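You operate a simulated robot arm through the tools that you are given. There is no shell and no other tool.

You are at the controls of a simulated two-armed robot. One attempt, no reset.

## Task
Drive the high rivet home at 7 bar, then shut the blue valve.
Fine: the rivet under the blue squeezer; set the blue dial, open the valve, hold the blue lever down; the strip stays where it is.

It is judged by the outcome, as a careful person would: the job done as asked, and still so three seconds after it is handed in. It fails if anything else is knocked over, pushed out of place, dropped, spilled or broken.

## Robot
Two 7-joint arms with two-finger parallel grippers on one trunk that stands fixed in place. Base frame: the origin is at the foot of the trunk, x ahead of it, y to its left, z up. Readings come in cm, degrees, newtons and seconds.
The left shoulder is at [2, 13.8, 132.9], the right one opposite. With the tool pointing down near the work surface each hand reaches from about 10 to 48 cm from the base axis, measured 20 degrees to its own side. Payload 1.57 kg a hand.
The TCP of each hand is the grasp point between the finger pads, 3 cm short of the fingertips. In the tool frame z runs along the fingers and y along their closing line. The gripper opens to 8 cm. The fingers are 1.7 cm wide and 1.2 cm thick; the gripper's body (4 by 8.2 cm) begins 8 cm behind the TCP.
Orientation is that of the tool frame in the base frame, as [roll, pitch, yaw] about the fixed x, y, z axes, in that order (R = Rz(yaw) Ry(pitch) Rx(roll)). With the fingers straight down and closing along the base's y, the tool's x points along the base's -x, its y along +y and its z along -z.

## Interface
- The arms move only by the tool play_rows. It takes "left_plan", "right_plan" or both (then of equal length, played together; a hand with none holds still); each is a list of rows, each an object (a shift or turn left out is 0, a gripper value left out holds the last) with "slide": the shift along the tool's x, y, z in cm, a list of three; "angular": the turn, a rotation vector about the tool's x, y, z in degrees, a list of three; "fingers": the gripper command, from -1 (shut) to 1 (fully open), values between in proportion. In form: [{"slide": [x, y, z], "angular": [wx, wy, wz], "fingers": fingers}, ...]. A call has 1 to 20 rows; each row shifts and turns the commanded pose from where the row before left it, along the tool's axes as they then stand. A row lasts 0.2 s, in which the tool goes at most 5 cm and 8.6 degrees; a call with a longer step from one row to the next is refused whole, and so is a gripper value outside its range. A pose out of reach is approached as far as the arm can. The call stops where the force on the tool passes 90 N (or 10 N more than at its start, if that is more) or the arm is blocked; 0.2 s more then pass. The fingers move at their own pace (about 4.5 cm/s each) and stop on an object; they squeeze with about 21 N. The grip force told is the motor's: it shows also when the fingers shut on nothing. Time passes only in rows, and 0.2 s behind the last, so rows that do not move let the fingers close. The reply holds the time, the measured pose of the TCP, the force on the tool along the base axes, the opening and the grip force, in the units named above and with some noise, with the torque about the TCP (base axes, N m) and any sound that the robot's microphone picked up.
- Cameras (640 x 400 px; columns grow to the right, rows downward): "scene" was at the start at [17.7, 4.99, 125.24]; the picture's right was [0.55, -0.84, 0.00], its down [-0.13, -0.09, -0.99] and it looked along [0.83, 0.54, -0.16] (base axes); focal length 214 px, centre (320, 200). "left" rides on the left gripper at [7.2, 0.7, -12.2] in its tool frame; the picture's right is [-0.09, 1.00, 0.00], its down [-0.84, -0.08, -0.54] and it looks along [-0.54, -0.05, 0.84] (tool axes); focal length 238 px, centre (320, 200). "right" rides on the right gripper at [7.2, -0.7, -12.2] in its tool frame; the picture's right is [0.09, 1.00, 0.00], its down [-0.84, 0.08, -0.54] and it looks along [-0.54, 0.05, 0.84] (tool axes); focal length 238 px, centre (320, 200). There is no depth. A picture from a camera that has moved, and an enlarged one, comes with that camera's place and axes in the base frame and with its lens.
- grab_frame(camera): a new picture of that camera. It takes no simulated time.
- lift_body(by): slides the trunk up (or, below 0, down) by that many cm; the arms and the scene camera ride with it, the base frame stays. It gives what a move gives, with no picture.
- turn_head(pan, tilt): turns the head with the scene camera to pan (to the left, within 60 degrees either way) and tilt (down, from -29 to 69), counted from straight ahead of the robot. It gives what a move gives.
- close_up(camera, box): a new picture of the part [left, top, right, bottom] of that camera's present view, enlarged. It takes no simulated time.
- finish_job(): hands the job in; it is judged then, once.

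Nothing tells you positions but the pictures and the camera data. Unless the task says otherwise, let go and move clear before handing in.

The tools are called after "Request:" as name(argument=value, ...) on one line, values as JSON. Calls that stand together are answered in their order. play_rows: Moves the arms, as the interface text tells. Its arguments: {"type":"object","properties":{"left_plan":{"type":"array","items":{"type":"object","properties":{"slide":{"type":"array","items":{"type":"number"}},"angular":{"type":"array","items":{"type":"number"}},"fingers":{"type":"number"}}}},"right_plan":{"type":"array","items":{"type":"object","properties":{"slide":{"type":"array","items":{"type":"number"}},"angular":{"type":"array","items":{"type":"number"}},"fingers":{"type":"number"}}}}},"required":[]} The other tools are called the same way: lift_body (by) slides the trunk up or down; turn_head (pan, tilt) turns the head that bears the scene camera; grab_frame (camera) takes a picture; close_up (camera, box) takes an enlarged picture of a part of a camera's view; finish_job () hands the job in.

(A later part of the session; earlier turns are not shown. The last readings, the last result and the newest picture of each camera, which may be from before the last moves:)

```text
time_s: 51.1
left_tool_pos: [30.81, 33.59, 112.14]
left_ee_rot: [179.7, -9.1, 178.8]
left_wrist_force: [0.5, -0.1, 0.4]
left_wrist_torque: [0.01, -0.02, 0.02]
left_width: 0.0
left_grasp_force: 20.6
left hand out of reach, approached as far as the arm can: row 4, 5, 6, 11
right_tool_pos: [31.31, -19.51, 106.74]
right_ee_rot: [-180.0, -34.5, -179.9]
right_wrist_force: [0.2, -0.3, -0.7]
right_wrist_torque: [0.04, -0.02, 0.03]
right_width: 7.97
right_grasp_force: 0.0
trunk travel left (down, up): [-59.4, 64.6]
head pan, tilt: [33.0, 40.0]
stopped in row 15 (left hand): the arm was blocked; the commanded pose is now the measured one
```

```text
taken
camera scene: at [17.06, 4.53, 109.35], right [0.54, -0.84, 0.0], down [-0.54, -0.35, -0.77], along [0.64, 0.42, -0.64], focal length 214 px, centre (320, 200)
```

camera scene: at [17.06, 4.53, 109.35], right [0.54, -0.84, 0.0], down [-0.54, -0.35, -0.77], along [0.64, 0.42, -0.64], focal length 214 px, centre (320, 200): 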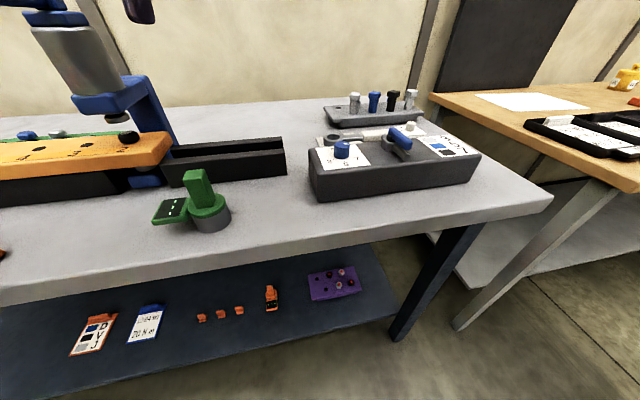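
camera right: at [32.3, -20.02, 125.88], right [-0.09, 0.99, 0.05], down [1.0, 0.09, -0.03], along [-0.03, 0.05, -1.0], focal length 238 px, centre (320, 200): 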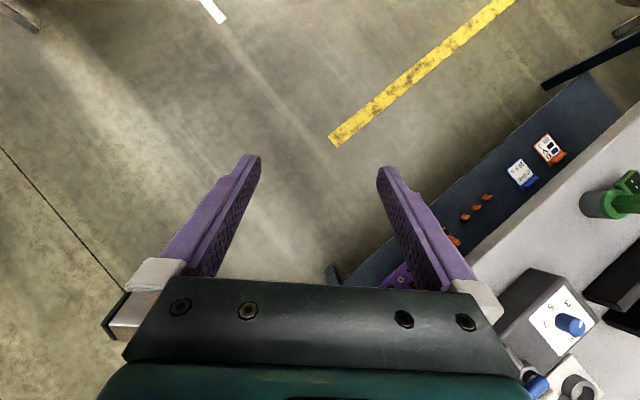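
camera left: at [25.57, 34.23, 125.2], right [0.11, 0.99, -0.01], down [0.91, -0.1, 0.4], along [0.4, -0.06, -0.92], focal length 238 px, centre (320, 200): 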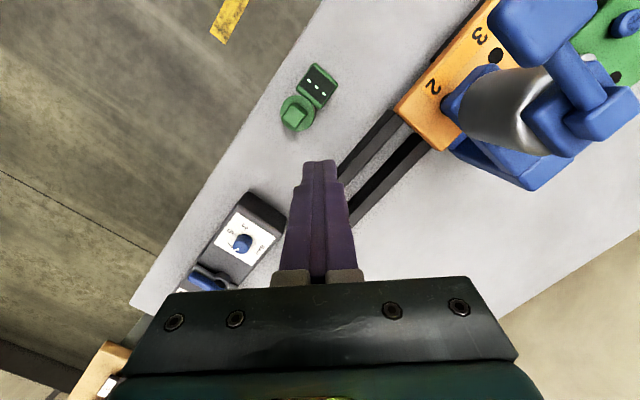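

The arm is limited because the wrist is too high relative to the lowered shoulder; nothing was touched. I'll raise the trunk so the hand works comfortably below the shoulder at lever height.

Request:
lift_body(by=20)

Request:
grab_frame(camera="scene")

Request:
grab_frame(camera="left")

```text
time_s: 53.3
left_tool_pos: [30.8, 33.55, 132.12]
left_ee_rot: [179.9, -9.2, 179.1]
left_wrist_force: [-0.4, 0.8, -0.3]
left_wrist_torque: [0.01, 0.0, 0.03]
left_width: 0.01
left_grasp_force: 20.8
right_tool_pos: [31.29, -19.55, 126.73]
right_ee_rot: [179.9, -34.5, -179.8]
right_wrist_force: [-0.2, 0.0, 0.0]
right_wrist_torque: [0.04, 0.01, -0.01]
right_width: 8.01
right_grasp_force: 0.1
trunk travel left (down, up): [-79.4, 44.6]
head pan, tilt: [33.0, 40.0]
```

```text
taken
camera scene: at [17.05, 4.55, 129.35], right [0.54, -0.84, 0.0], down [-0.54, -0.35, -0.77], along [0.64, 0.42, -0.64], focal length 214 px, centre (320, 200)
```

scene: 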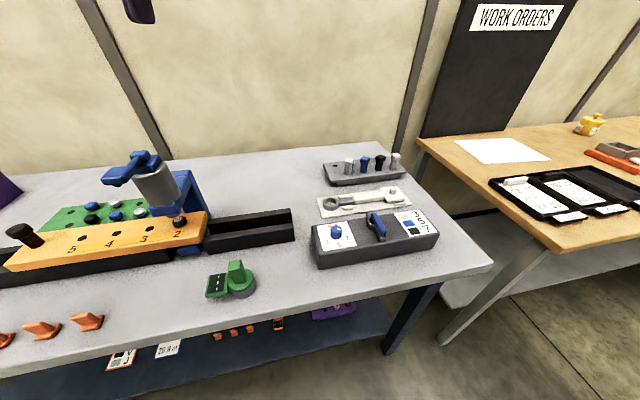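

```text
taken
camera left: at [25.56, 34.25, 145.21], right [0.11, 0.99, -0.01], down [0.91, -0.1, 0.4], along [0.4, -0.05, -0.92], focal length 238 px, centre (320, 200)
```

left: 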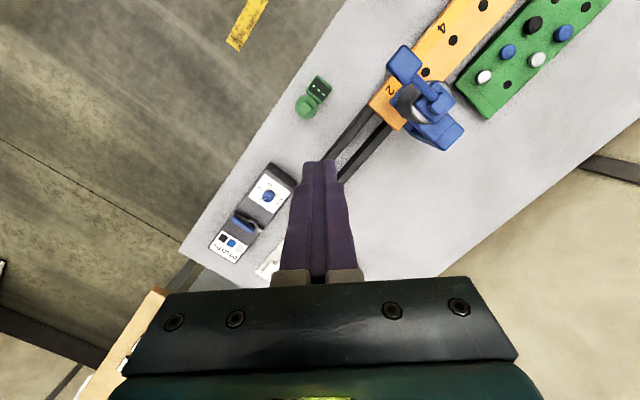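

Now both cameras see the squeezer lever cleanly. I'll zoom to pin down the pad.

Request:
close_up(camera="scene", box=[80, 130, 220, 250])

Request:
close_up(camera="left", box=[360, 30, 480, 160])

```text
3.33 times, centred on (150, 190) of scene
camera zoom: at [17.05, 4.55, 129.35], right [0.54, -0.84, 0.0], down [-0.54, -0.35, -0.77], along [0.64, 0.42, -0.64], focal length 715 px, centre (887, 233)
```

zoom: 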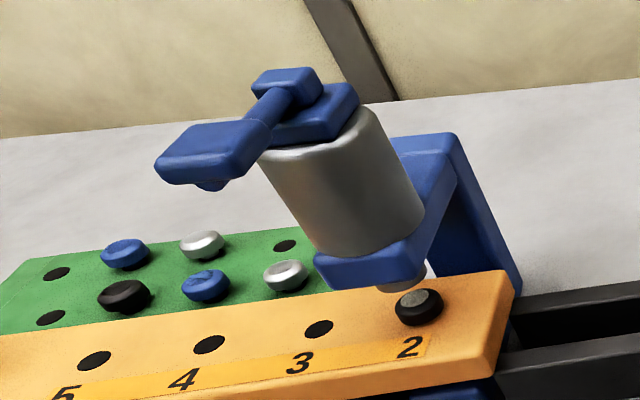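

```text
3.08 times, centred on (420, 95) of left
camera zoom: at [25.56, 34.25, 145.21], right [0.11, 0.99, -0.01], down [0.91, -0.1, 0.4], along [0.4, -0.05, -0.92], focal length 733 px, centre (12, 523)
```

zoom: 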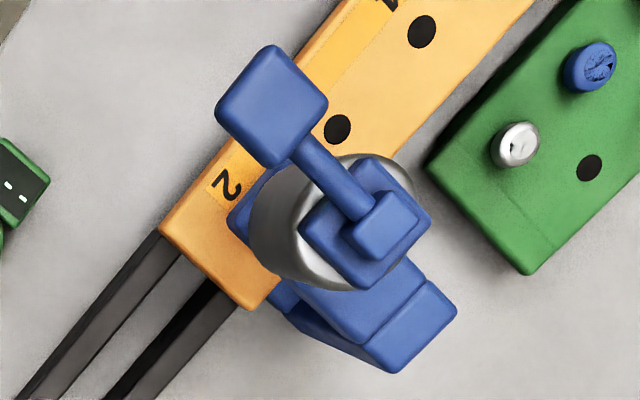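

The pad's top centre is about [23.35, 44.5, 112.3]. I'll stand the closed hand upright and bring it over the pad, several centimetres above.

Request:
play_rows(left_plan=[{"angular": [0, -4.6, 0]}, {"angular": [0, -4.6, 0]}, {"slide": [2.48, 3.65, 2.3]}, {"slide": [2.48, 3.65, 2.3]}, {"slide": [2.48, 3.65, 2.3]}, {"slide": [0, 0, 3.5]}, {}, {}])

Request:
grab_frame(camera="left")

Request:
close_up(camera="scene", box=[60, 60, 240, 250])

```text
time_s: 55.1
left_tool_pos: [23.34, 44.78, 121.61]
left_ee_rot: [179.8, 0.0, 178.9]
left_wrist_force: [-0.5, -1.0, -0.7]
left_wrist_torque: [0.01, -0.02, 0.0]
left_width: 0.0
left_grasp_force: 20.5
right_tool_pos: [31.22, -19.51, 126.83]
right_ee_rot: [-179.9, -34.5, -179.9]
right_wrist_force: [-0.3, 0.3, -0.7]
right_wrist_torque: [-0.01, -0.06, -0.02]
right_width: 7.99
right_grasp_force: 0.1
trunk travel left (down, up): [-79.4, 44.6]
head pan, tilt: [33.0, 40.0]
```

```text
taken
camera left: at [16.12, 45.5, 133.81], right [0.11, 0.99, 0.0], down [0.83, -0.1, 0.54], along [0.54, -0.06, -0.84], focal length 238 px, centre (320, 200)
```

left: 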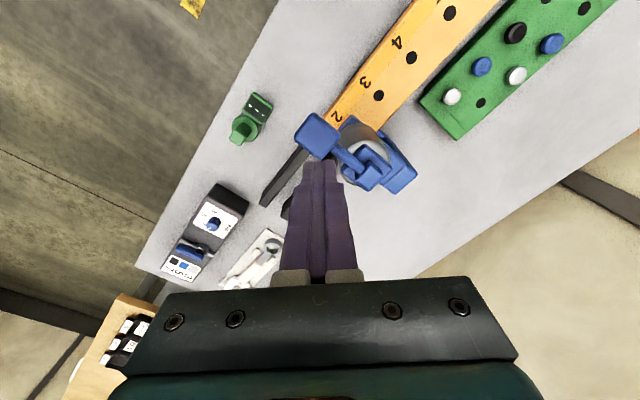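

```text
2.11 times, centred on (150, 155) of scene
camera zoom: at [17.05, 4.55, 129.35], right [0.54, -0.84, 0.0], down [-0.54, -0.35, -0.77], along [0.64, 0.42, -0.64], focal length 452 px, centre (678, 295)
```

zoom: 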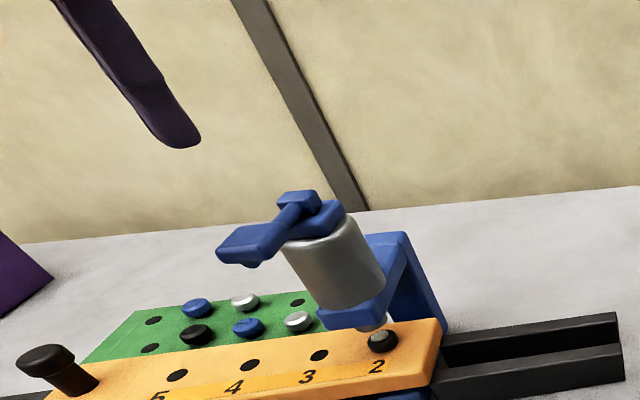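

The hand is over the pad. I'll centre slightly and descend to just above it.

Request:
play_rows(left_plan=[{"slide": [0.3, -0.2, 1.5]}, {"slide": [0, 0, 2]}, {"slide": [0, 0, 1.8]}, {}])

Request:
grab_frame(camera="left")

Request:
close_up(camera="scene", box=[60, 110, 220, 250])

```text
time_s: 56.1
left_tool_pos: [23.19, 44.54, 116.22]
left_ee_rot: [179.8, 0.0, 178.8]
left_wrist_force: [-0.2, -0.4, -0.8]
left_wrist_torque: [0.02, 0.0, -0.01]
left_width: 0.03
left_grasp_force: 21.0
right_tool_pos: [31.28, -19.48, 126.72]
right_ee_rot: [-180.0, -34.5, -179.8]
right_wrist_force: [0.0, 0.4, 0.7]
right_wrist_torque: [-0.01, 0.01, 0.01]
right_width: 8.02
right_grasp_force: 0.0
trunk travel left (down, up): [-79.4, 44.6]
head pan, tilt: [33.0, 40.0]
```

```text
taken
camera left: at [15.97, 45.28, 128.46], right [0.11, 0.99, 0.0], down [0.84, -0.1, 0.54], along [0.54, -0.06, -0.84], focal length 238 px, centre (320, 200)
```

left: 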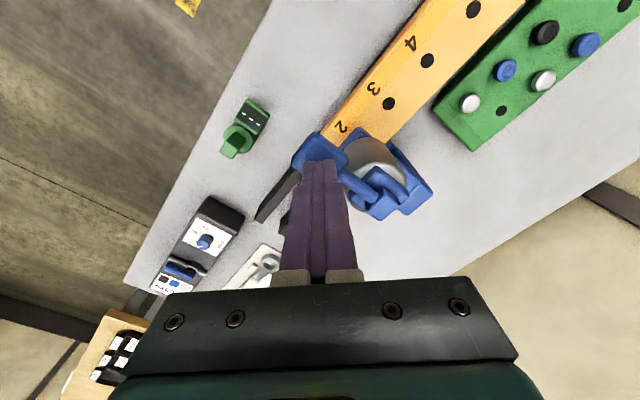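

```text
2.86 times, centred on (140, 180) of scene
camera zoom: at [17.05, 4.55, 129.35], right [0.54, -0.84, 0.0], down [-0.54, -0.35, -0.77], along [0.64, 0.42, -0.64], focal length 613 px, centre (834, 257)
```

zoom: 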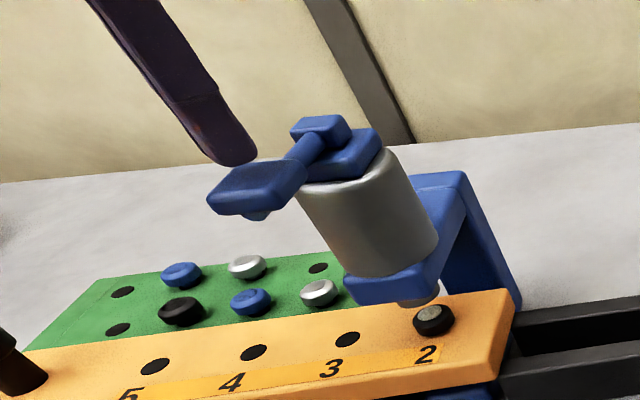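

The fingertips are about 1 cm above the pad. I'll press down in small steps and listen.

Request:
play_rows(left_plan=[{"slide": [0, 0, 0.5]}, {"slide": [0, 0, 0.4]}, {}])

Request:
play_rows(left_plan=[{"slide": [0, 0, 0.3]}, {"slide": [0, 0, 0.3]}, {}])

Request:
close_up(camera="scene", box=[60, 110, 220, 250])

```text
time_s: 56.9
left_tool_pos: [23.23, 44.52, 115.46]
left_ee_rot: [179.8, 0.0, 178.8]
left_wrist_force: [-0.2, -0.2, -0.3]
left_wrist_torque: [0.0, -0.04, 0.02]
left_width: 0.0
left_grasp_force: 21.4
right_tool_pos: [31.35, -19.52, 126.8]
right_ee_rot: [179.9, -34.5, -179.9]
right_wrist_force: [0.1, 0.2, 0.3]
right_wrist_torque: [-0.01, -0.01, 0.01]
right_width: 7.99
right_grasp_force: 0.1
trunk travel left (down, up): [-79.4, 44.6]
head pan, tilt: [33.0, 40.0]
```

```text
time_s: 57.7
left_tool_pos: [23.36, 44.45, 114.86]
left_ee_rot: [179.8, 0.0, 178.9]
left_wrist_force: [-2.6, -2.8, 4.1]
left_wrist_torque: [-0.03, 0.03, 0.03]
left_width: 0.0
left_grasp_force: 20.7
right_tool_pos: [31.33, -19.58, 126.77]
right_ee_rot: [179.9, -34.5, -179.8]
right_wrist_force: [0.4, 0.4, -0.3]
right_wrist_torque: [-0.02, 0.0, 0.02]
right_width: 8.0
right_grasp_force: 0.1
trunk travel left (down, up): [-79.4, 44.6]
head pan, tilt: [33.0, 40.0]
```

```text
2.86 times, centred on (140, 180) of scene
camera zoom: at [17.05, 4.55, 129.35], right [0.54, -0.84, 0.0], down [-0.54, -0.35, -0.77], along [0.64, 0.42, -0.64], focal length 613 px, centre (834, 257)
```

zoom: 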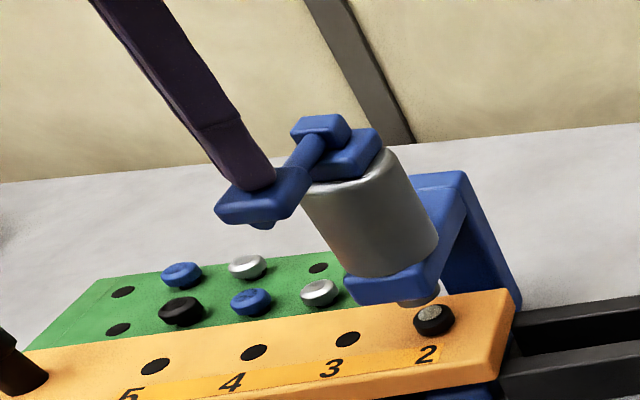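

Contact at a gentle 4 N, and the lever is beginning to go down. I'll continue.

Request:
play_rows(left_plan=[{"slide": [0, 0, 0.3]}, {"slide": [0, 0, 0.3]}, {}])

Request:
play_rows(left_plan=[{"slide": [0, 0, 0.3]}, {"slide": [0, 0, 0.3]}, {}])

Request:
close_up(camera="scene", box=[60, 110, 220, 250])

```text
time_s: 58.5
left_tool_pos: [23.39, 44.42, 114.29]
left_ee_rot: [179.9, 0.0, 178.9]
left_wrist_force: [-3.1, -3.0, 6.4]
left_wrist_torque: [-0.02, 0.06, 0.02]
left_width: 0.0
left_grasp_force: 21.5
right_tool_pos: [31.26, -19.5, 126.81]
right_ee_rot: [179.9, -34.5, -179.9]
right_wrist_force: [-0.6, 0.2, -0.9]
right_wrist_torque: [-0.01, 0.0, -0.03]
right_width: 8.01
right_grasp_force: 0.0
trunk travel left (down, up): [-79.4, 44.6]
head pan, tilt: [33.0, 40.0]
```

```text
time_s: 59.3
left_tool_pos: [23.34, 44.52, 113.69]
left_ee_rot: [179.8, 0.1, 178.9]
left_wrist_force: [0.6, -5.5, 7.6]
left_wrist_torque: [-0.11, -0.03, -0.07]
left_width: 0.05
left_grasp_force: 20.8
right_tool_pos: [31.32, -19.54, 126.92]
right_ee_rot: [-180.0, -34.4, -179.8]
right_wrist_force: [-0.4, -0.1, -0.3]
right_wrist_torque: [0.01, 0.03, -0.02]
right_width: 8.02
right_grasp_force: 0.2
trunk travel left (down, up): [-79.4, 44.6]
head pan, tilt: [33.0, 40.0]
```

```text
2.86 times, centred on (140, 180) of scene
camera zoom: at [17.08, 4.53, 129.36], right [0.54, -0.84, 0.0], down [-0.54, -0.35, -0.77], along [0.64, 0.42, -0.64], focal length 613 px, centre (834, 257)
```

zoom: 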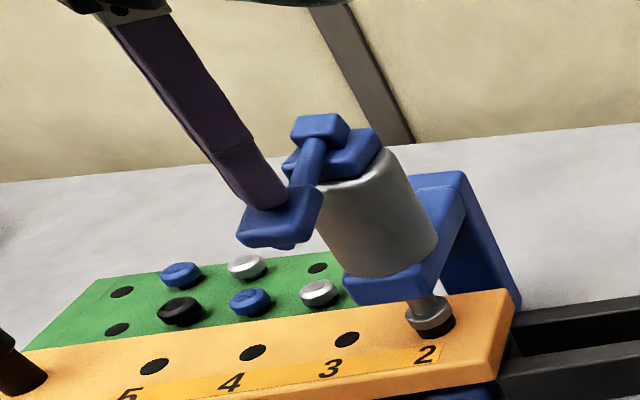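

The ram has come down onto the rivet. I'll hold the lever here and watch.

Request:
play_rows(left_plan=[{"slide": [0, 0, 0.2]}, {}, {}, {}, {}])

Request:
close_up(camera="scene", box=[140, 180, 200, 230])

Request:
close_up(camera="scene", box=[60, 110, 220, 250])

```text
time_s: 60.5
left_tool_pos: [23.35, 44.72, 113.44]
left_ee_rot: [179.8, -0.1, 179.0]
left_wrist_force: [-0.6, -2.9, 7.8]
left_wrist_torque: [-0.01, -0.07, -0.01]
left_width: 0.02
left_grasp_force: 21.0
right_tool_pos: [31.24, -19.52, 126.73]
right_ee_rot: [179.8, -34.4, -179.8]
right_wrist_force: [0.5, 1.0, -0.5]
right_wrist_torque: [-0.02, -0.02, 0.04]
right_width: 8.0
right_grasp_force: 0.0
trunk travel left (down, up): [-79.4, 44.6]
head pan, tilt: [33.0, 40.0]
```

```text
8.00 times, centred on (170, 205) of scene
camera zoom: at [17.08, 4.56, 129.36], right [0.54, -0.84, 0.0], down [-0.54, -0.35, -0.77], along [0.64, 0.42, -0.64], focal length 1716 px, centre (1520, 160)
```

zoom: 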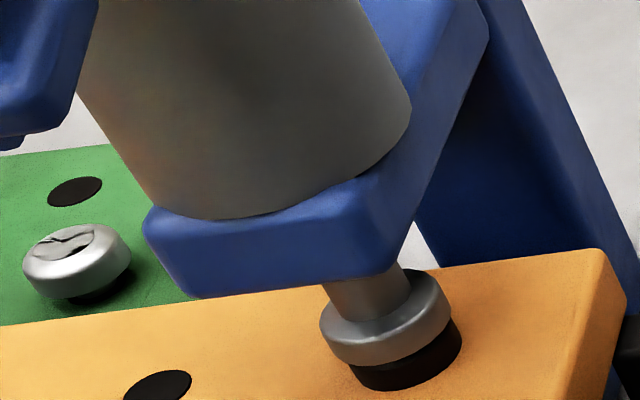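

```text
2.86 times, centred on (140, 180) of scene
camera zoom: at [17.08, 4.56, 129.36], right [0.54, -0.84, 0.0], down [-0.54, -0.35, -0.77], along [0.64, 0.42, -0.64], focal length 613 px, centre (834, 257)
```

zoom: 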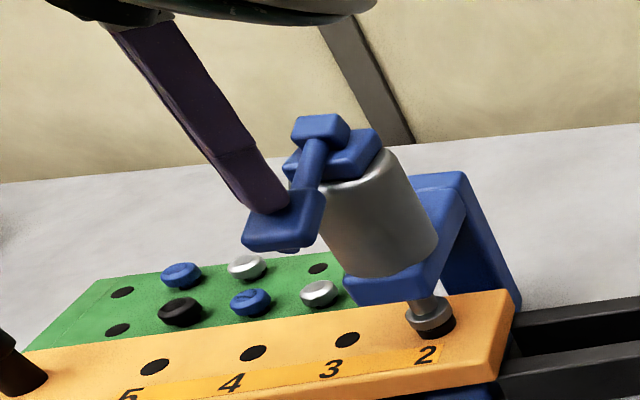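

Request:
play_rows(left_plan=[{"slide": [0, 0, 0.3]}, {"slide": [0, 0, 0.3]}, {}, {}, {}, {}, {}])

Request:
close_up(camera="scene", box=[140, 180, 200, 230])

Request:
close_up(camera="scene", box=[60, 110, 220, 250])

```text
time_s: 62.1
left_tool_pos: [23.35, 44.76, 112.98]
left_ee_rot: [179.7, 0.1, 179.0]
left_wrist_force: [-16.4, -20.5, 63.2]
left_wrist_torque: [0.0, 0.0, 0.02]
left_width: 0.01
left_grasp_force: 21.3
right_tool_pos: [31.33, -19.35, 126.88]
right_ee_rot: [179.8, -34.5, -179.8]
right_wrist_force: [-0.6, -0.5, 0.2]
right_wrist_torque: [0.0, -0.02, -0.02]
right_width: 8.0
right_grasp_force: 0.0
trunk travel left (down, up): [-79.4, 44.6]
head pan, tilt: [33.0, 40.0]
```

```text
8.00 times, centred on (170, 205) of scene
camera zoom: at [17.08, 4.7, 129.39], right [0.54, -0.84, 0.0], down [-0.54, -0.35, -0.77], along [0.64, 0.42, -0.64], focal length 1716 px, centre (1520, 160)
```

zoom: 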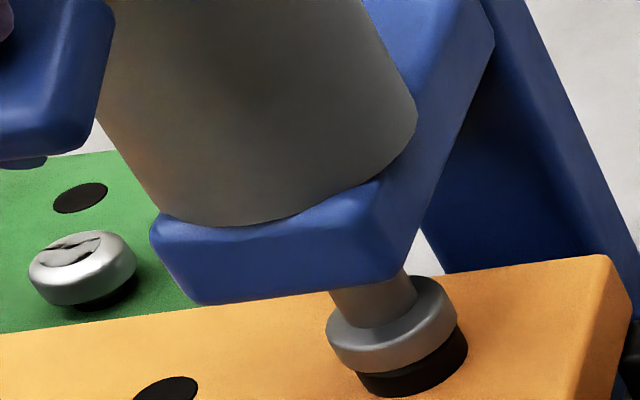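

```text
2.86 times, centred on (140, 180) of scene
camera zoom: at [17.08, 4.7, 129.39], right [0.54, -0.84, 0.0], down [-0.54, -0.35, -0.77], along [0.64, 0.42, -0.64], focal length 613 px, centre (834, 257)
```

zoom: 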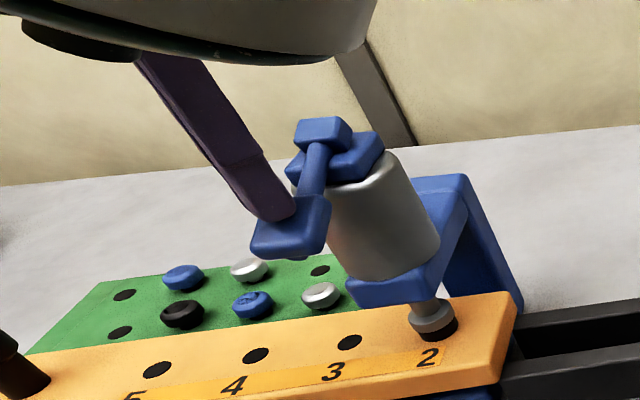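

The lever is now fully down on its stop (63 N). I'll ease off slightly while keeping it down, and hold for a few seconds.

Request:
play_rows(left_plan=[{"slide": [0, 0, -0.2]}, {}, {}, {}, {}, {}, {}, {}, {}, {}])

Request:
close_up(camera="scene", box=[140, 180, 200, 230])

Request:
grab_frame(camera="right")

```text
time_s: 64.3
left_tool_pos: [23.25, 44.71, 113.26]
left_ee_rot: [179.6, 0.0, 178.9]
left_wrist_force: [-11.4, -9.8, 31.7]
left_wrist_torque: [0.05, 0.09, 0.04]
left_width: 0.0
left_grasp_force: 21.1
right_tool_pos: [31.21, -19.39, 126.77]
right_ee_rot: [179.8, -34.5, -179.7]
right_wrist_force: [0.4, 0.4, 0.9]
right_wrist_torque: [-0.02, 0.0, -0.02]
right_width: 8.0
right_grasp_force: 0.1
trunk travel left (down, up): [-79.4, 44.6]
head pan, tilt: [33.0, 40.0]
```

```text
8.00 times, centred on (170, 205) of scene
camera zoom: at [17.04, 4.64, 129.36], right [0.54, -0.84, 0.0], down [-0.54, -0.35, -0.77], along [0.64, 0.42, -0.64], focal length 1716 px, centre (1520, 160)
```

zoom: 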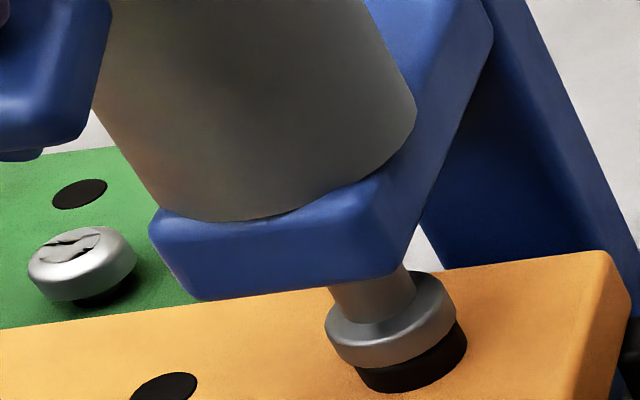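

```text
taken
camera right: at [32.28, -20.17, 140.81], right [-0.08, 1.0, 0.05], down [1.0, 0.08, -0.03], along [-0.03, 0.05, -1.0], focal length 238 px, centre (320, 200)
```

right: 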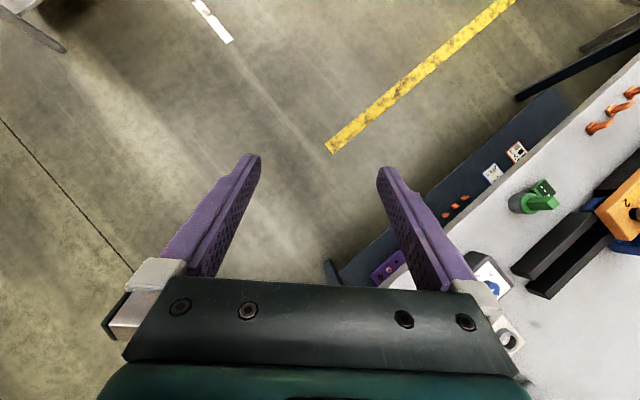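

The ram has been down for several seconds with no further change. I'll let the lever come up and inspect the rivet before shutting the valve.

Request:
play_rows(left_plan=[{"slide": [0, 0, -0.5]}, {"slide": [0, 0, -0.7]}, {"slide": [0, 0, -0.7]}, {"slide": [0, 0, -1]}, {"slide": [0, 0, -1.5]}, {"slide": [0, 0, -2]}, {}, {}, {}])

Request:
close_up(camera="scene", box=[140, 180, 200, 230])

Request:
close_up(camera="scene", box=[60, 110, 220, 250])

```text
time_s: 66.3
left_tool_pos: [23.4, 44.66, 119.31]
left_ee_rot: [179.8, 0.0, 178.8]
left_wrist_force: [0.4, -0.3, 0.6]
left_wrist_torque: [0.03, -0.03, 0.04]
left_width: 0.0
left_grasp_force: 21.1
right_tool_pos: [31.34, -19.54, 126.69]
right_ee_rot: [179.9, -34.4, -179.8]
right_wrist_force: [0.2, -0.1, -0.1]
right_wrist_torque: [-0.01, -0.04, 0.01]
right_width: 7.99
right_grasp_force: 0.1
trunk travel left (down, up): [-79.4, 44.6]
head pan, tilt: [33.0, 40.0]
```

```text
8.00 times, centred on (170, 205) of scene
camera zoom: at [17.05, 4.55, 129.35], right [0.54, -0.84, 0.0], down [-0.54, -0.35, -0.77], along [0.64, 0.42, -0.64], focal length 1716 px, centre (1520, 160)
```

zoom: 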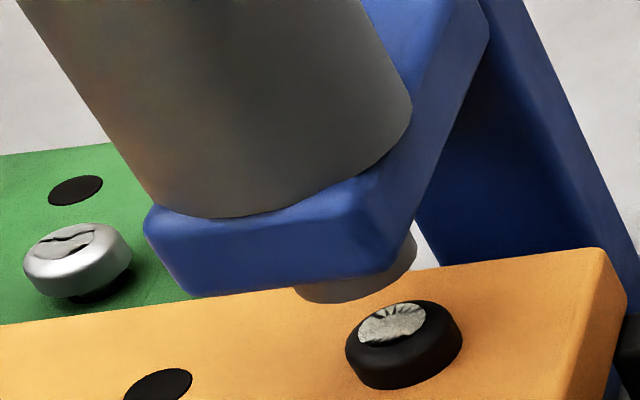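

```text
2.86 times, centred on (140, 180) of scene
camera zoom: at [17.05, 4.55, 129.35], right [0.54, -0.84, 0.0], down [-0.54, -0.35, -0.77], along [0.64, 0.42, -0.64], focal length 613 px, centre (834, 257)
```

zoom: 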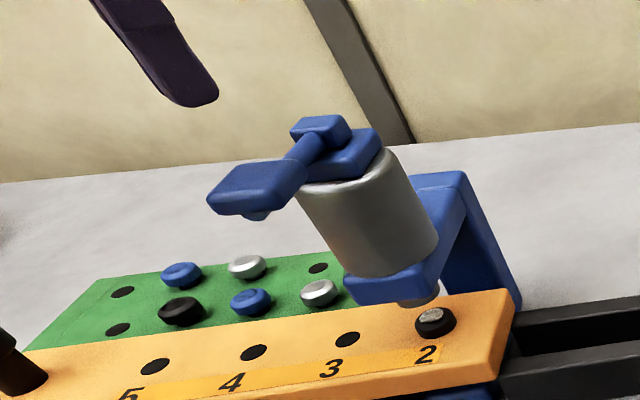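

The rivet has gone down and its top now carries a formed mark. I'll zoom tightly to judge whether it's fully seated.

Request:
close_up(camera="scene", box=[168, 205, 192, 225])

Request:
close_up(camera="left", box=[290, 100, 430, 220])

Request:
close_up(camera="scene", box=[70, 185, 170, 245])

```text
16.00 times, centred on (180, 215) of scene
camera zoom: at [17.05, 4.55, 129.35], right [0.54, -0.84, 0.0], down [-0.54, -0.35, -0.77], along [0.64, 0.42, -0.64], focal length 3432 px, centre (2560, -40)
```

zoom: 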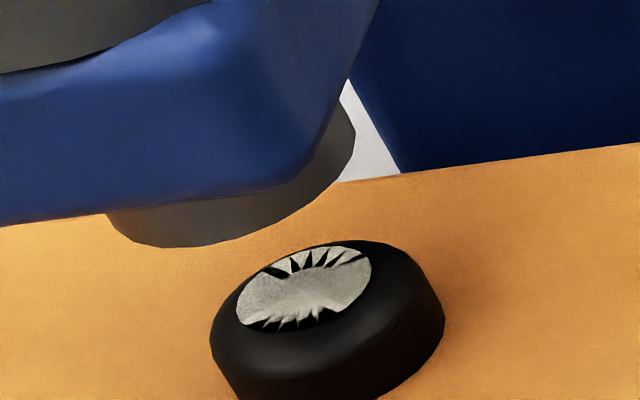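

```text
3.33 times, centred on (360, 160) of left
camera zoom: at [16.07, 45.41, 131.56], right [0.11, 0.99, 0.0], down [0.83, -0.1, 0.54], along [0.54, -0.06, -0.84], focal length 794 px, centre (187, 333)
```

zoom: 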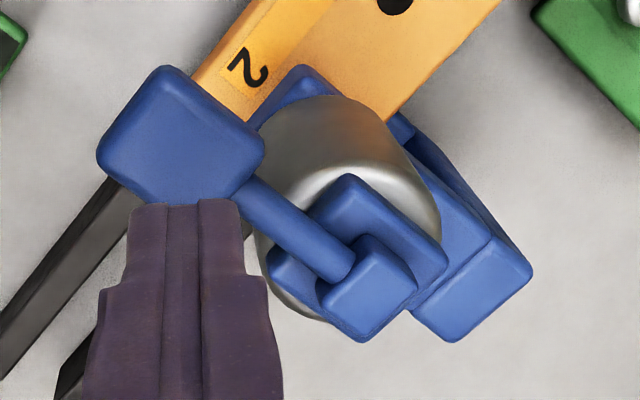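

```text
6.40 times, centred on (120, 215) of scene
camera zoom: at [17.05, 4.55, 129.35], right [0.54, -0.84, 0.0], down [-0.54, -0.35, -0.77], along [0.64, 0.42, -0.64], focal length 1373 px, centre (1600, 104)
```

zoom: 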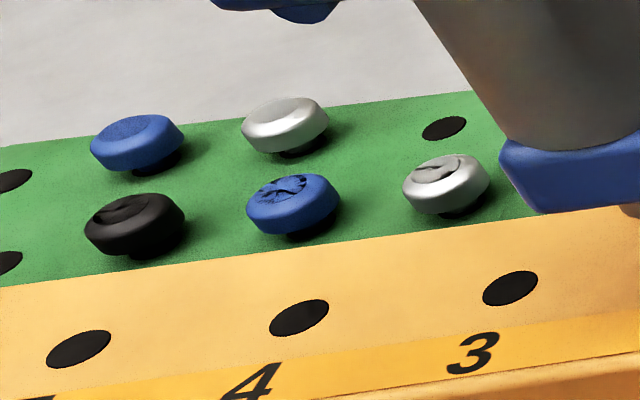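

Request:
close_up(camera="scene", box=[165, 208, 197, 232])

```text
16.00 times, centred on (181, 220) of scene
camera zoom: at [17.05, 4.55, 129.35], right [0.54, -0.84, 0.0], down [-0.54, -0.35, -0.77], along [0.64, 0.42, -0.64], focal length 3432 px, centre (2544, -120)
```

zoom: 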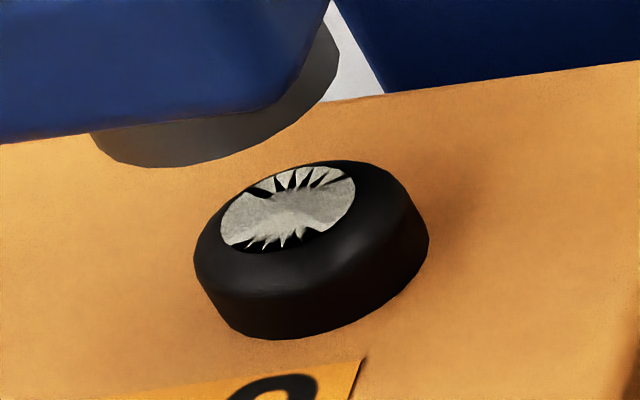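

The rivet head now sits flat on the strip with no gap, so it's home. Next I'll bring the hand away from the squeezer and lower the trunk again for shutting the valve.

Request:
play_rows(left_plan=[{"slide": [0, 0, -2.7]}, {"slide": [-2.45, -3.9, 0]}, {"slide": [-2.45, -3.9, 0]}, {"slide": [-2.45, -3.9, 0]}, {"slide": [-2.45, -3.9, 0]}, {"slide": [-2.45, -3.9, 0]}, {"slide": [-2.45, -3.9, 0]}, {"slide": [-2.45, -3.9, 0]}, {"slide": [-2.45, -3.9, 0]}, {}, {}])

Request:
grab_frame(camera="left")

Request:
grab_frame(camera="scene")

```text
time_s: 68.7
left_tool_pos: [44.91, 16.09, 121.48]
left_ee_rot: [179.8, 0.0, 178.9]
left_wrist_force: [0.5, 0.6, -0.1]
left_wrist_torque: [0.01, 0.0, -0.01]
left_width: 0.01
left_grasp_force: 21.0
left hand out of reach, approached as far as the arm can: row 5, 6, 7
right_tool_pos: [31.3, -19.54, 126.77]
right_ee_rot: [179.9, -34.5, -179.8]
right_wrist_force: [-0.3, -0.4, 0.0]
right_wrist_torque: [-0.02, 0.04, 0.01]
right_width: 8.01
right_grasp_force: 0.1
trunk travel left (down, up): [-79.4, 44.6]
head pan, tilt: [33.0, 40.0]
```

```text
taken
camera left: at [37.58, 16.83, 133.6], right [0.11, 0.99, 0.0], down [0.83, -0.1, 0.54], along [0.54, -0.06, -0.84], focal length 238 px, centre (320, 200)
```

left: 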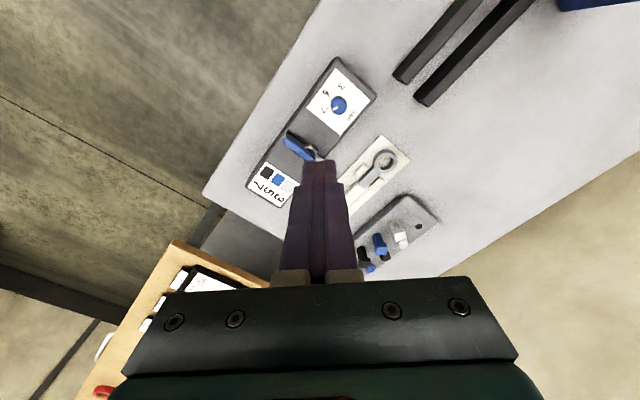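

```text
taken
camera scene: at [17.06, 4.55, 129.35], right [0.54, -0.84, 0.0], down [-0.54, -0.35, -0.77], along [0.64, 0.42, -0.64], focal length 214 px, centre (320, 200)
```

scene: 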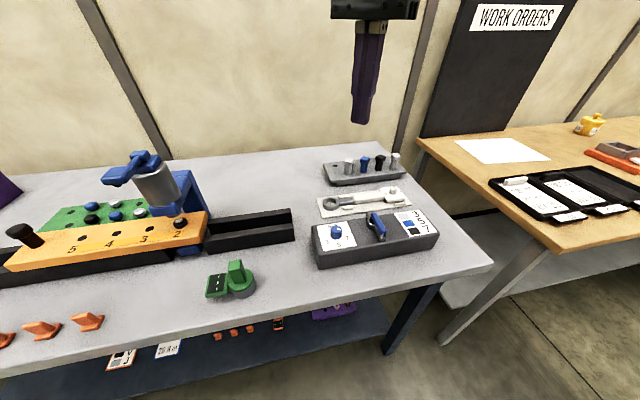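

The path below is clear. I'll lower the trunk by 18 cm, leaving the fingertips about 6 cm above the dial level.

Request:
lift_body(by=-18)

Request:
play_rows(left_plan=[{"angular": [0, -7, 0]}, {"angular": [0, -7, 0]}, {"angular": [0, -7, 0]}, {"angular": [0, -7, 0]}, {"angular": [0, -7, 0]}, {}, {}])

Request:
grab_frame(camera="left")

Request:
close_up(camera="scene", box=[300, 60, 480, 210])

```text
time_s: 70.7
left_tool_pos: [44.81, 16.15, 103.43]
left_ee_rot: [179.8, 0.0, 179.0]
left_wrist_force: [-1.0, -0.7, 0.2]
left_wrist_torque: [0.01, 0.05, 0.02]
left_width: 0.01
left_grasp_force: 21.0
right_tool_pos: [31.35, -19.44, 108.88]
right_ee_rot: [179.9, -34.5, -179.8]
right_wrist_force: [0.1, 0.6, -0.8]
right_wrist_torque: [0.01, -0.02, -0.03]
right_width: 7.99
right_grasp_force: 0.0
trunk travel left (down, up): [-61.4, 62.6]
head pan, tilt: [33.0, 40.0]
```

```text
time_s: 72.3
left_tool_pos: [45.24, 17.81, 104.03]
left_ee_rot: [177.6, 35.9, 179.1]
left_wrist_force: [-1.2, -1.1, -0.5]
left_wrist_torque: [-0.01, 0.0, 0.02]
left_width: 0.02
left_grasp_force: 20.7
right_tool_pos: [31.21, -19.51, 108.88]
right_ee_rot: [179.9, -34.6, -179.8]
right_wrist_force: [-0.6, -0.8, 0.2]
right_wrist_torque: [-0.02, 0.01, -0.03]
right_width: 7.98
right_grasp_force: 0.0
trunk travel left (down, up): [-61.4, 62.6]
head pan, tilt: [33.0, 40.0]
```

```text
taken
camera left: at [32.15, 18.17, 109.64], right [0.07, 0.99, 0.09], down [0.36, -0.11, 0.93], along [0.93, -0.03, -0.36], focal length 238 px, centre (320, 200)
```

left: 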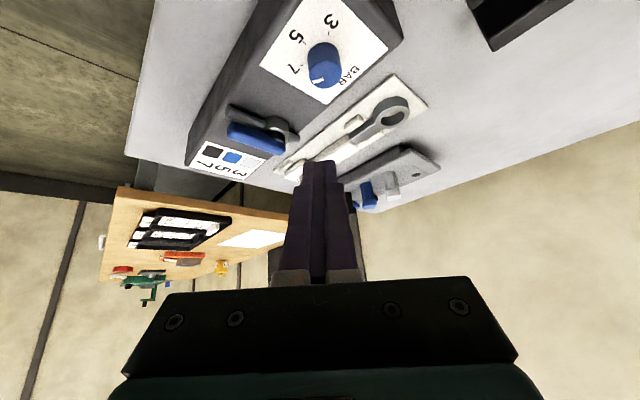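

```text
2.67 times, centred on (390, 135) of scene
camera zoom: at [13.64, 3.53, 107.45], right [0.7, -0.72, 0.0], down [-0.68, -0.66, -0.31], along [0.22, 0.22, -0.95], focal length 572 px, centre (133, 373)
```

zoom: 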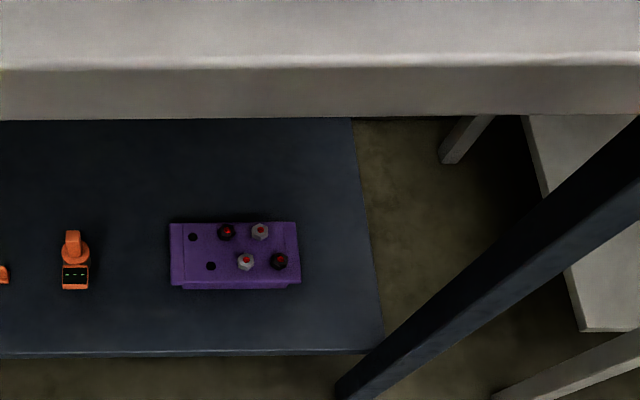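

Tilting this close in made the arm's elbow press against the head (the scene camera got pushed and the hand shifted). I'll undo part of the tilt right away and check that the head recovers.

Request:
play_rows(left_plan=[{"angular": [0, 5, 0]}, {"angular": [0, 5, 0]}, {"angular": [0, 5, 0]}, {"angular": [0, 5, 0]}, {}, {}])

Request:
grab_frame(camera="scene")

Request:
grab_frame(camera="left")

```text
time_s: 73.7
left_tool_pos: [44.84, 16.37, 103.34]
left_ee_rot: [179.6, 15.0, 179.0]
left_wrist_force: [0.2, -0.6, -0.1]
left_wrist_torque: [0.0, 0.0, -0.01]
left_width: 0.03
left_grasp_force: 21.2
right_tool_pos: [31.26, -19.48, 108.79]
right_ee_rot: [179.9, -34.5, -179.8]
right_wrist_force: [-0.5, -0.1, -0.2]
right_wrist_torque: [0.03, 0.01, 0.01]
right_width: 8.0
right_grasp_force: 0.1
trunk travel left (down, up): [-61.4, 62.6]
head pan, tilt: [33.0, 40.0]
```

```text
taken
camera scene: at [16.82, 4.15, 110.55], right [0.52, -0.85, 0.0], down [-0.61, -0.37, -0.7], along [0.6, 0.37, -0.71], focal length 214 px, centre (320, 200)
```

scene: 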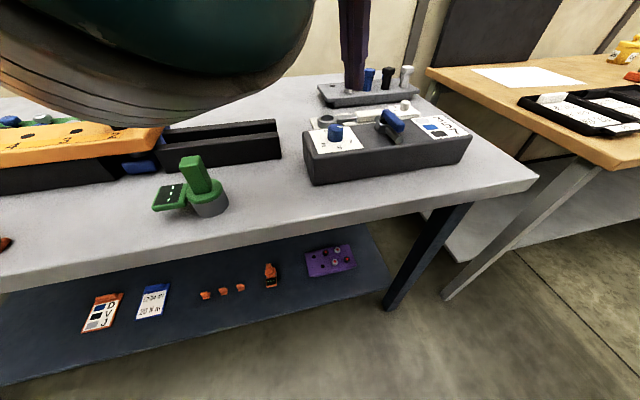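

```text
taken
camera left: at [34.65, 17.11, 113.31], right [0.1, 0.99, 0.03], down [0.67, -0.09, 0.74], along [0.74, -0.06, -0.67], focal length 238 px, centre (320, 200)
```

left: 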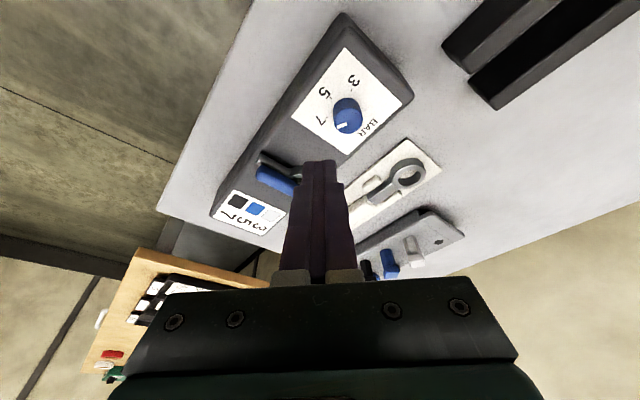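

The head is coming back. With about 15° of tilt, the reach is enough for the whole closing sweep, so I'll move forward to the handle's near-left side at hover height.

Request:
play_rows(left_plan=[{"slide": [-0.96, -1.75, 1.45]}, {"slide": [-0.96, -1.75, 1.45]}, {}, {}])

Request:
grab_frame(camera="scene")

Request:
grab_frame(camera="left")

```text
time_s: 74.7
left_tool_pos: [47.57, 13.48, 101.2]
left_ee_rot: [179.1, 15.0, 179.6]
left_wrist_force: [0.5, 0.9, -0.6]
left_wrist_torque: [-0.03, 0.03, -0.02]
left_width: 0.02
left_grasp_force: 20.8
right_tool_pos: [31.29, -19.48, 108.83]
right_ee_rot: [179.9, -34.5, -179.9]
right_wrist_force: [0.2, 0.7, 0.0]
right_wrist_torque: [-0.03, 0.01, -0.02]
right_width: 8.0
right_grasp_force: 0.1
trunk travel left (down, up): [-61.4, 62.6]
head pan, tilt: [33.0, 40.0]
```

```text
taken
camera scene: at [17.13, 4.09, 110.98], right [0.5, -0.87, 0.0], down [-0.58, -0.34, -0.74], along [0.64, 0.37, -0.68], focal length 214 px, centre (320, 200)
```

scene: 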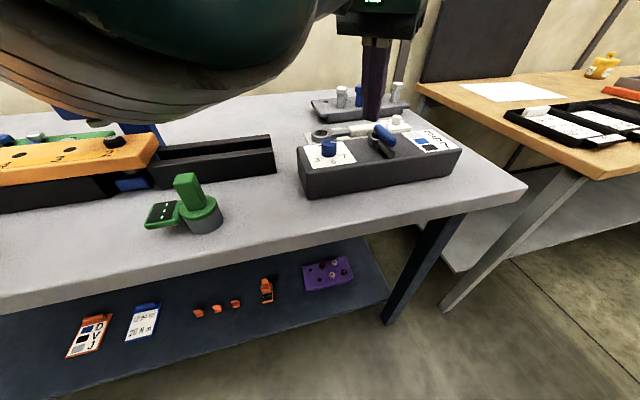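

```text
taken
camera left: at [37.3, 13.95, 111.06], right [0.09, 0.99, 0.04], down [0.67, -0.09, 0.74], along [0.74, -0.04, -0.67], focal length 238 px, centre (320, 200)
```

left: 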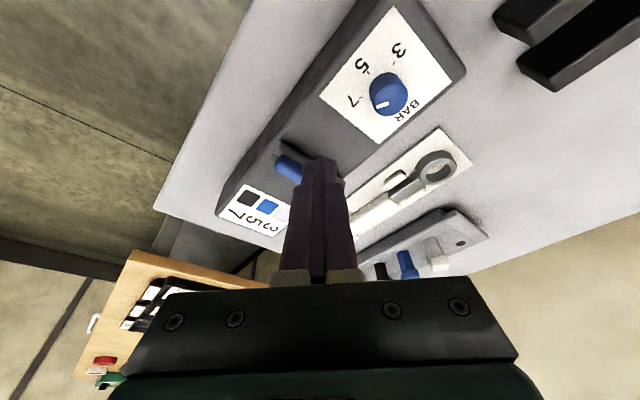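

The forearm still leans lightly on the head. Turning the head to the right frees the arm while still keeping the box in view.

Request:
turn_head(pan=0, tilt=35)

Request:
grab_frame(camera="scene")

Request:
grab_frame(camera="left")

```text
time_s: 75.7
left_tool_pos: [47.57, 13.44, 101.43]
left_ee_rot: [179.2, 15.4, 179.5]
left_wrist_force: [0.5, -0.7, -1.3]
left_wrist_torque: [-0.03, 0.0, -0.01]
left_width: 0.0
left_grasp_force: 21.3
right_tool_pos: [31.34, -19.41, 108.72]
right_ee_rot: [179.9, -34.5, -179.8]
right_wrist_force: [0.0, 0.6, 0.4]
right_wrist_torque: [-0.04, 0.02, -0.01]
right_width: 8.0
right_grasp_force: 0.0
trunk travel left (down, up): [-61.4, 62.6]
head pan, tilt: [0.0, 35.0]
```

```text
taken
camera scene: at [17.18, 4.05, 111.03], right [0.49, -0.87, 0.0], down [-0.58, -0.33, -0.74], along [0.64, 0.37, -0.67], focal length 214 px, centre (320, 200)
```

scene: 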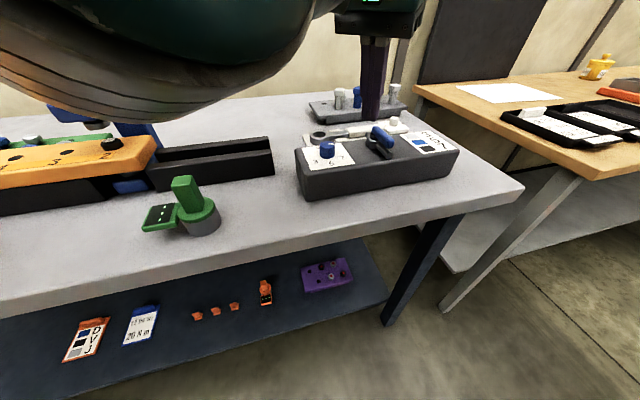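

```text
taken
camera left: at [37.37, 13.88, 111.31], right [0.09, 0.99, 0.04], down [0.66, -0.09, 0.74], along [0.74, -0.04, -0.67], focal length 238 px, centre (320, 200)
```

left: 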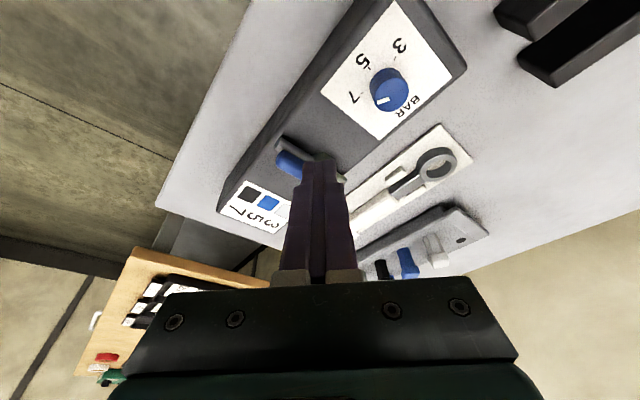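

The head motor is pushing against the forearm. Straightening the hand to vertical here extends the arm and should pull the forearm away from the head.

Request:
play_rows(left_plan=[{"angular": [0, 5, 0]}, {"angular": [0, 5, 0]}, {"angular": [0, 5, 0]}, {"slide": [0, 0, -1]}, {}, {}])

Request:
grab_frame(camera="scene")

```text
time_s: 77.1
left_tool_pos: [47.48, 12.5, 102.13]
left_ee_rot: [179.8, 0.0, 179.0]
left_wrist_force: [0.7, -0.9, -0.2]
left_wrist_torque: [0.01, -0.02, -0.02]
left_width: 0.04
left_grasp_force: 21.0
right_tool_pos: [31.18, -19.57, 108.87]
right_ee_rot: [179.9, -34.5, -179.8]
right_wrist_force: [-0.4, -0.3, 0.2]
right_wrist_torque: [0.01, 0.02, -0.02]
right_width: 8.01
right_grasp_force: 0.1
trunk travel left (down, up): [-61.4, 62.6]
head pan, tilt: [0.0, 35.0]
```

```text
taken
camera scene: at [18.73, -0.08, 112.11], right [0.0, -1.0, 0.0], down [-0.57, 0.0, -0.82], along [0.82, 0.0, -0.57], focal length 214 px, centre (320, 200)
```

scene: 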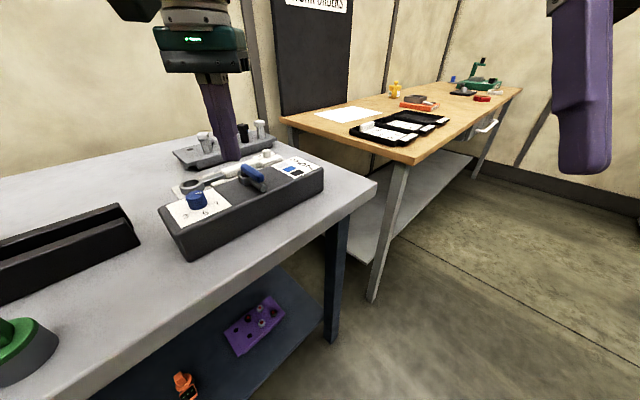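

The head is free again and the hand is back to vertical. I'll look at the valve from this viewpoint and check nothing was disturbed.

Request:
close_up(camera="scene", box=[150, 70, 340, 270])

Request:
grab_frame(camera="left")

```text
2.00 times, centred on (245, 170) of scene
camera zoom: at [18.73, -0.08, 112.11], right [0.0, -1.0, 0.0], down [-0.57, 0.0, -0.82], along [0.82, 0.0, -0.57], focal length 429 px, centre (470, 260)
```

zoom: 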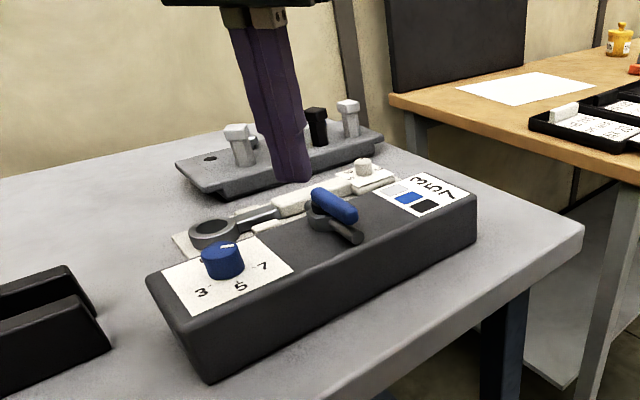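

```text
taken
camera left: at [40.17, 13.27, 114.24], right [0.11, 0.99, 0.0], down [0.83, -0.1, 0.54], along [0.54, -0.06, -0.84], focal length 238 px, centre (320, 200)
```

left: 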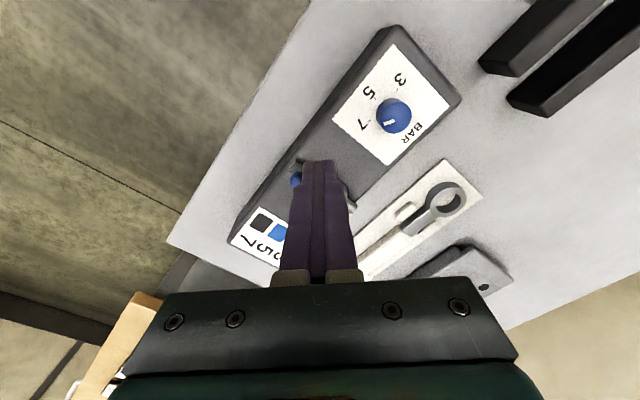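

All is intact: dial at 7, valve open. With the head turned away there's more room, so I'll tilt just 15° and check that the arm stays free before lowering beside the handle.

Request:
play_rows(left_plan=[{"angular": [0, -5, 0]}, {"angular": [0, -5, 0]}, {"angular": [0, -5, 0]}, {}, {}])

Request:
grab_frame(camera="scene")

Request:
close_up(camera="left", box=[220, 80, 420, 220])

```text
time_s: 78.3
left_tool_pos: [47.34, 12.57, 102.04]
left_ee_rot: [179.9, 15.0, 178.8]
left_wrist_force: [0.2, 0.9, 0.5]
left_wrist_torque: [0.0, 0.0, 0.0]
left_width: 0.01
left_grasp_force: 20.8
right_tool_pos: [31.27, -19.51, 108.74]
right_ee_rot: [179.9, -34.5, -179.7]
right_wrist_force: [-0.1, 0.2, -0.8]
right_wrist_torque: [-0.02, -0.02, -0.01]
right_width: 8.0
right_grasp_force: 0.0
trunk travel left (down, up): [-61.4, 62.6]
head pan, tilt: [0.0, 35.0]
```

```text
taken
camera scene: at [18.73, -0.08, 112.11], right [0.0, -1.0, 0.0], down [-0.57, 0.0, -0.82], along [0.82, 0.0, -0.57], focal length 214 px, centre (320, 200)
```

scene: 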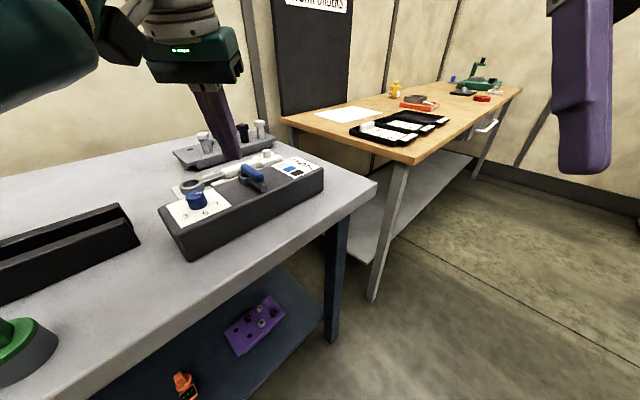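

```text
2.86 times, centred on (320, 150) of left
camera zoom: at [37.16, 13.32, 111.93], right [0.11, 0.99, 0.03], down [0.67, -0.09, 0.74], along [0.74, -0.06, -0.67], focal length 681 px, centre (320, 343)
```

zoom: 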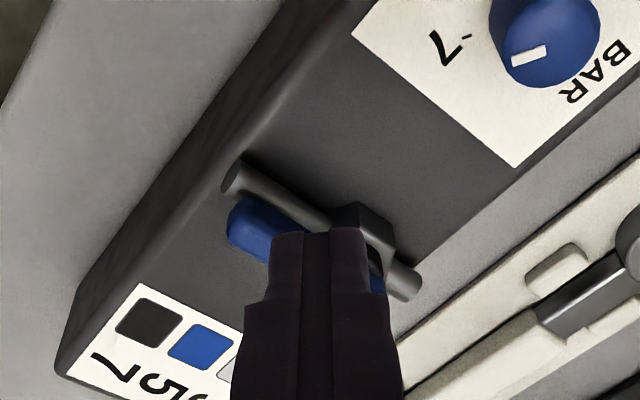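

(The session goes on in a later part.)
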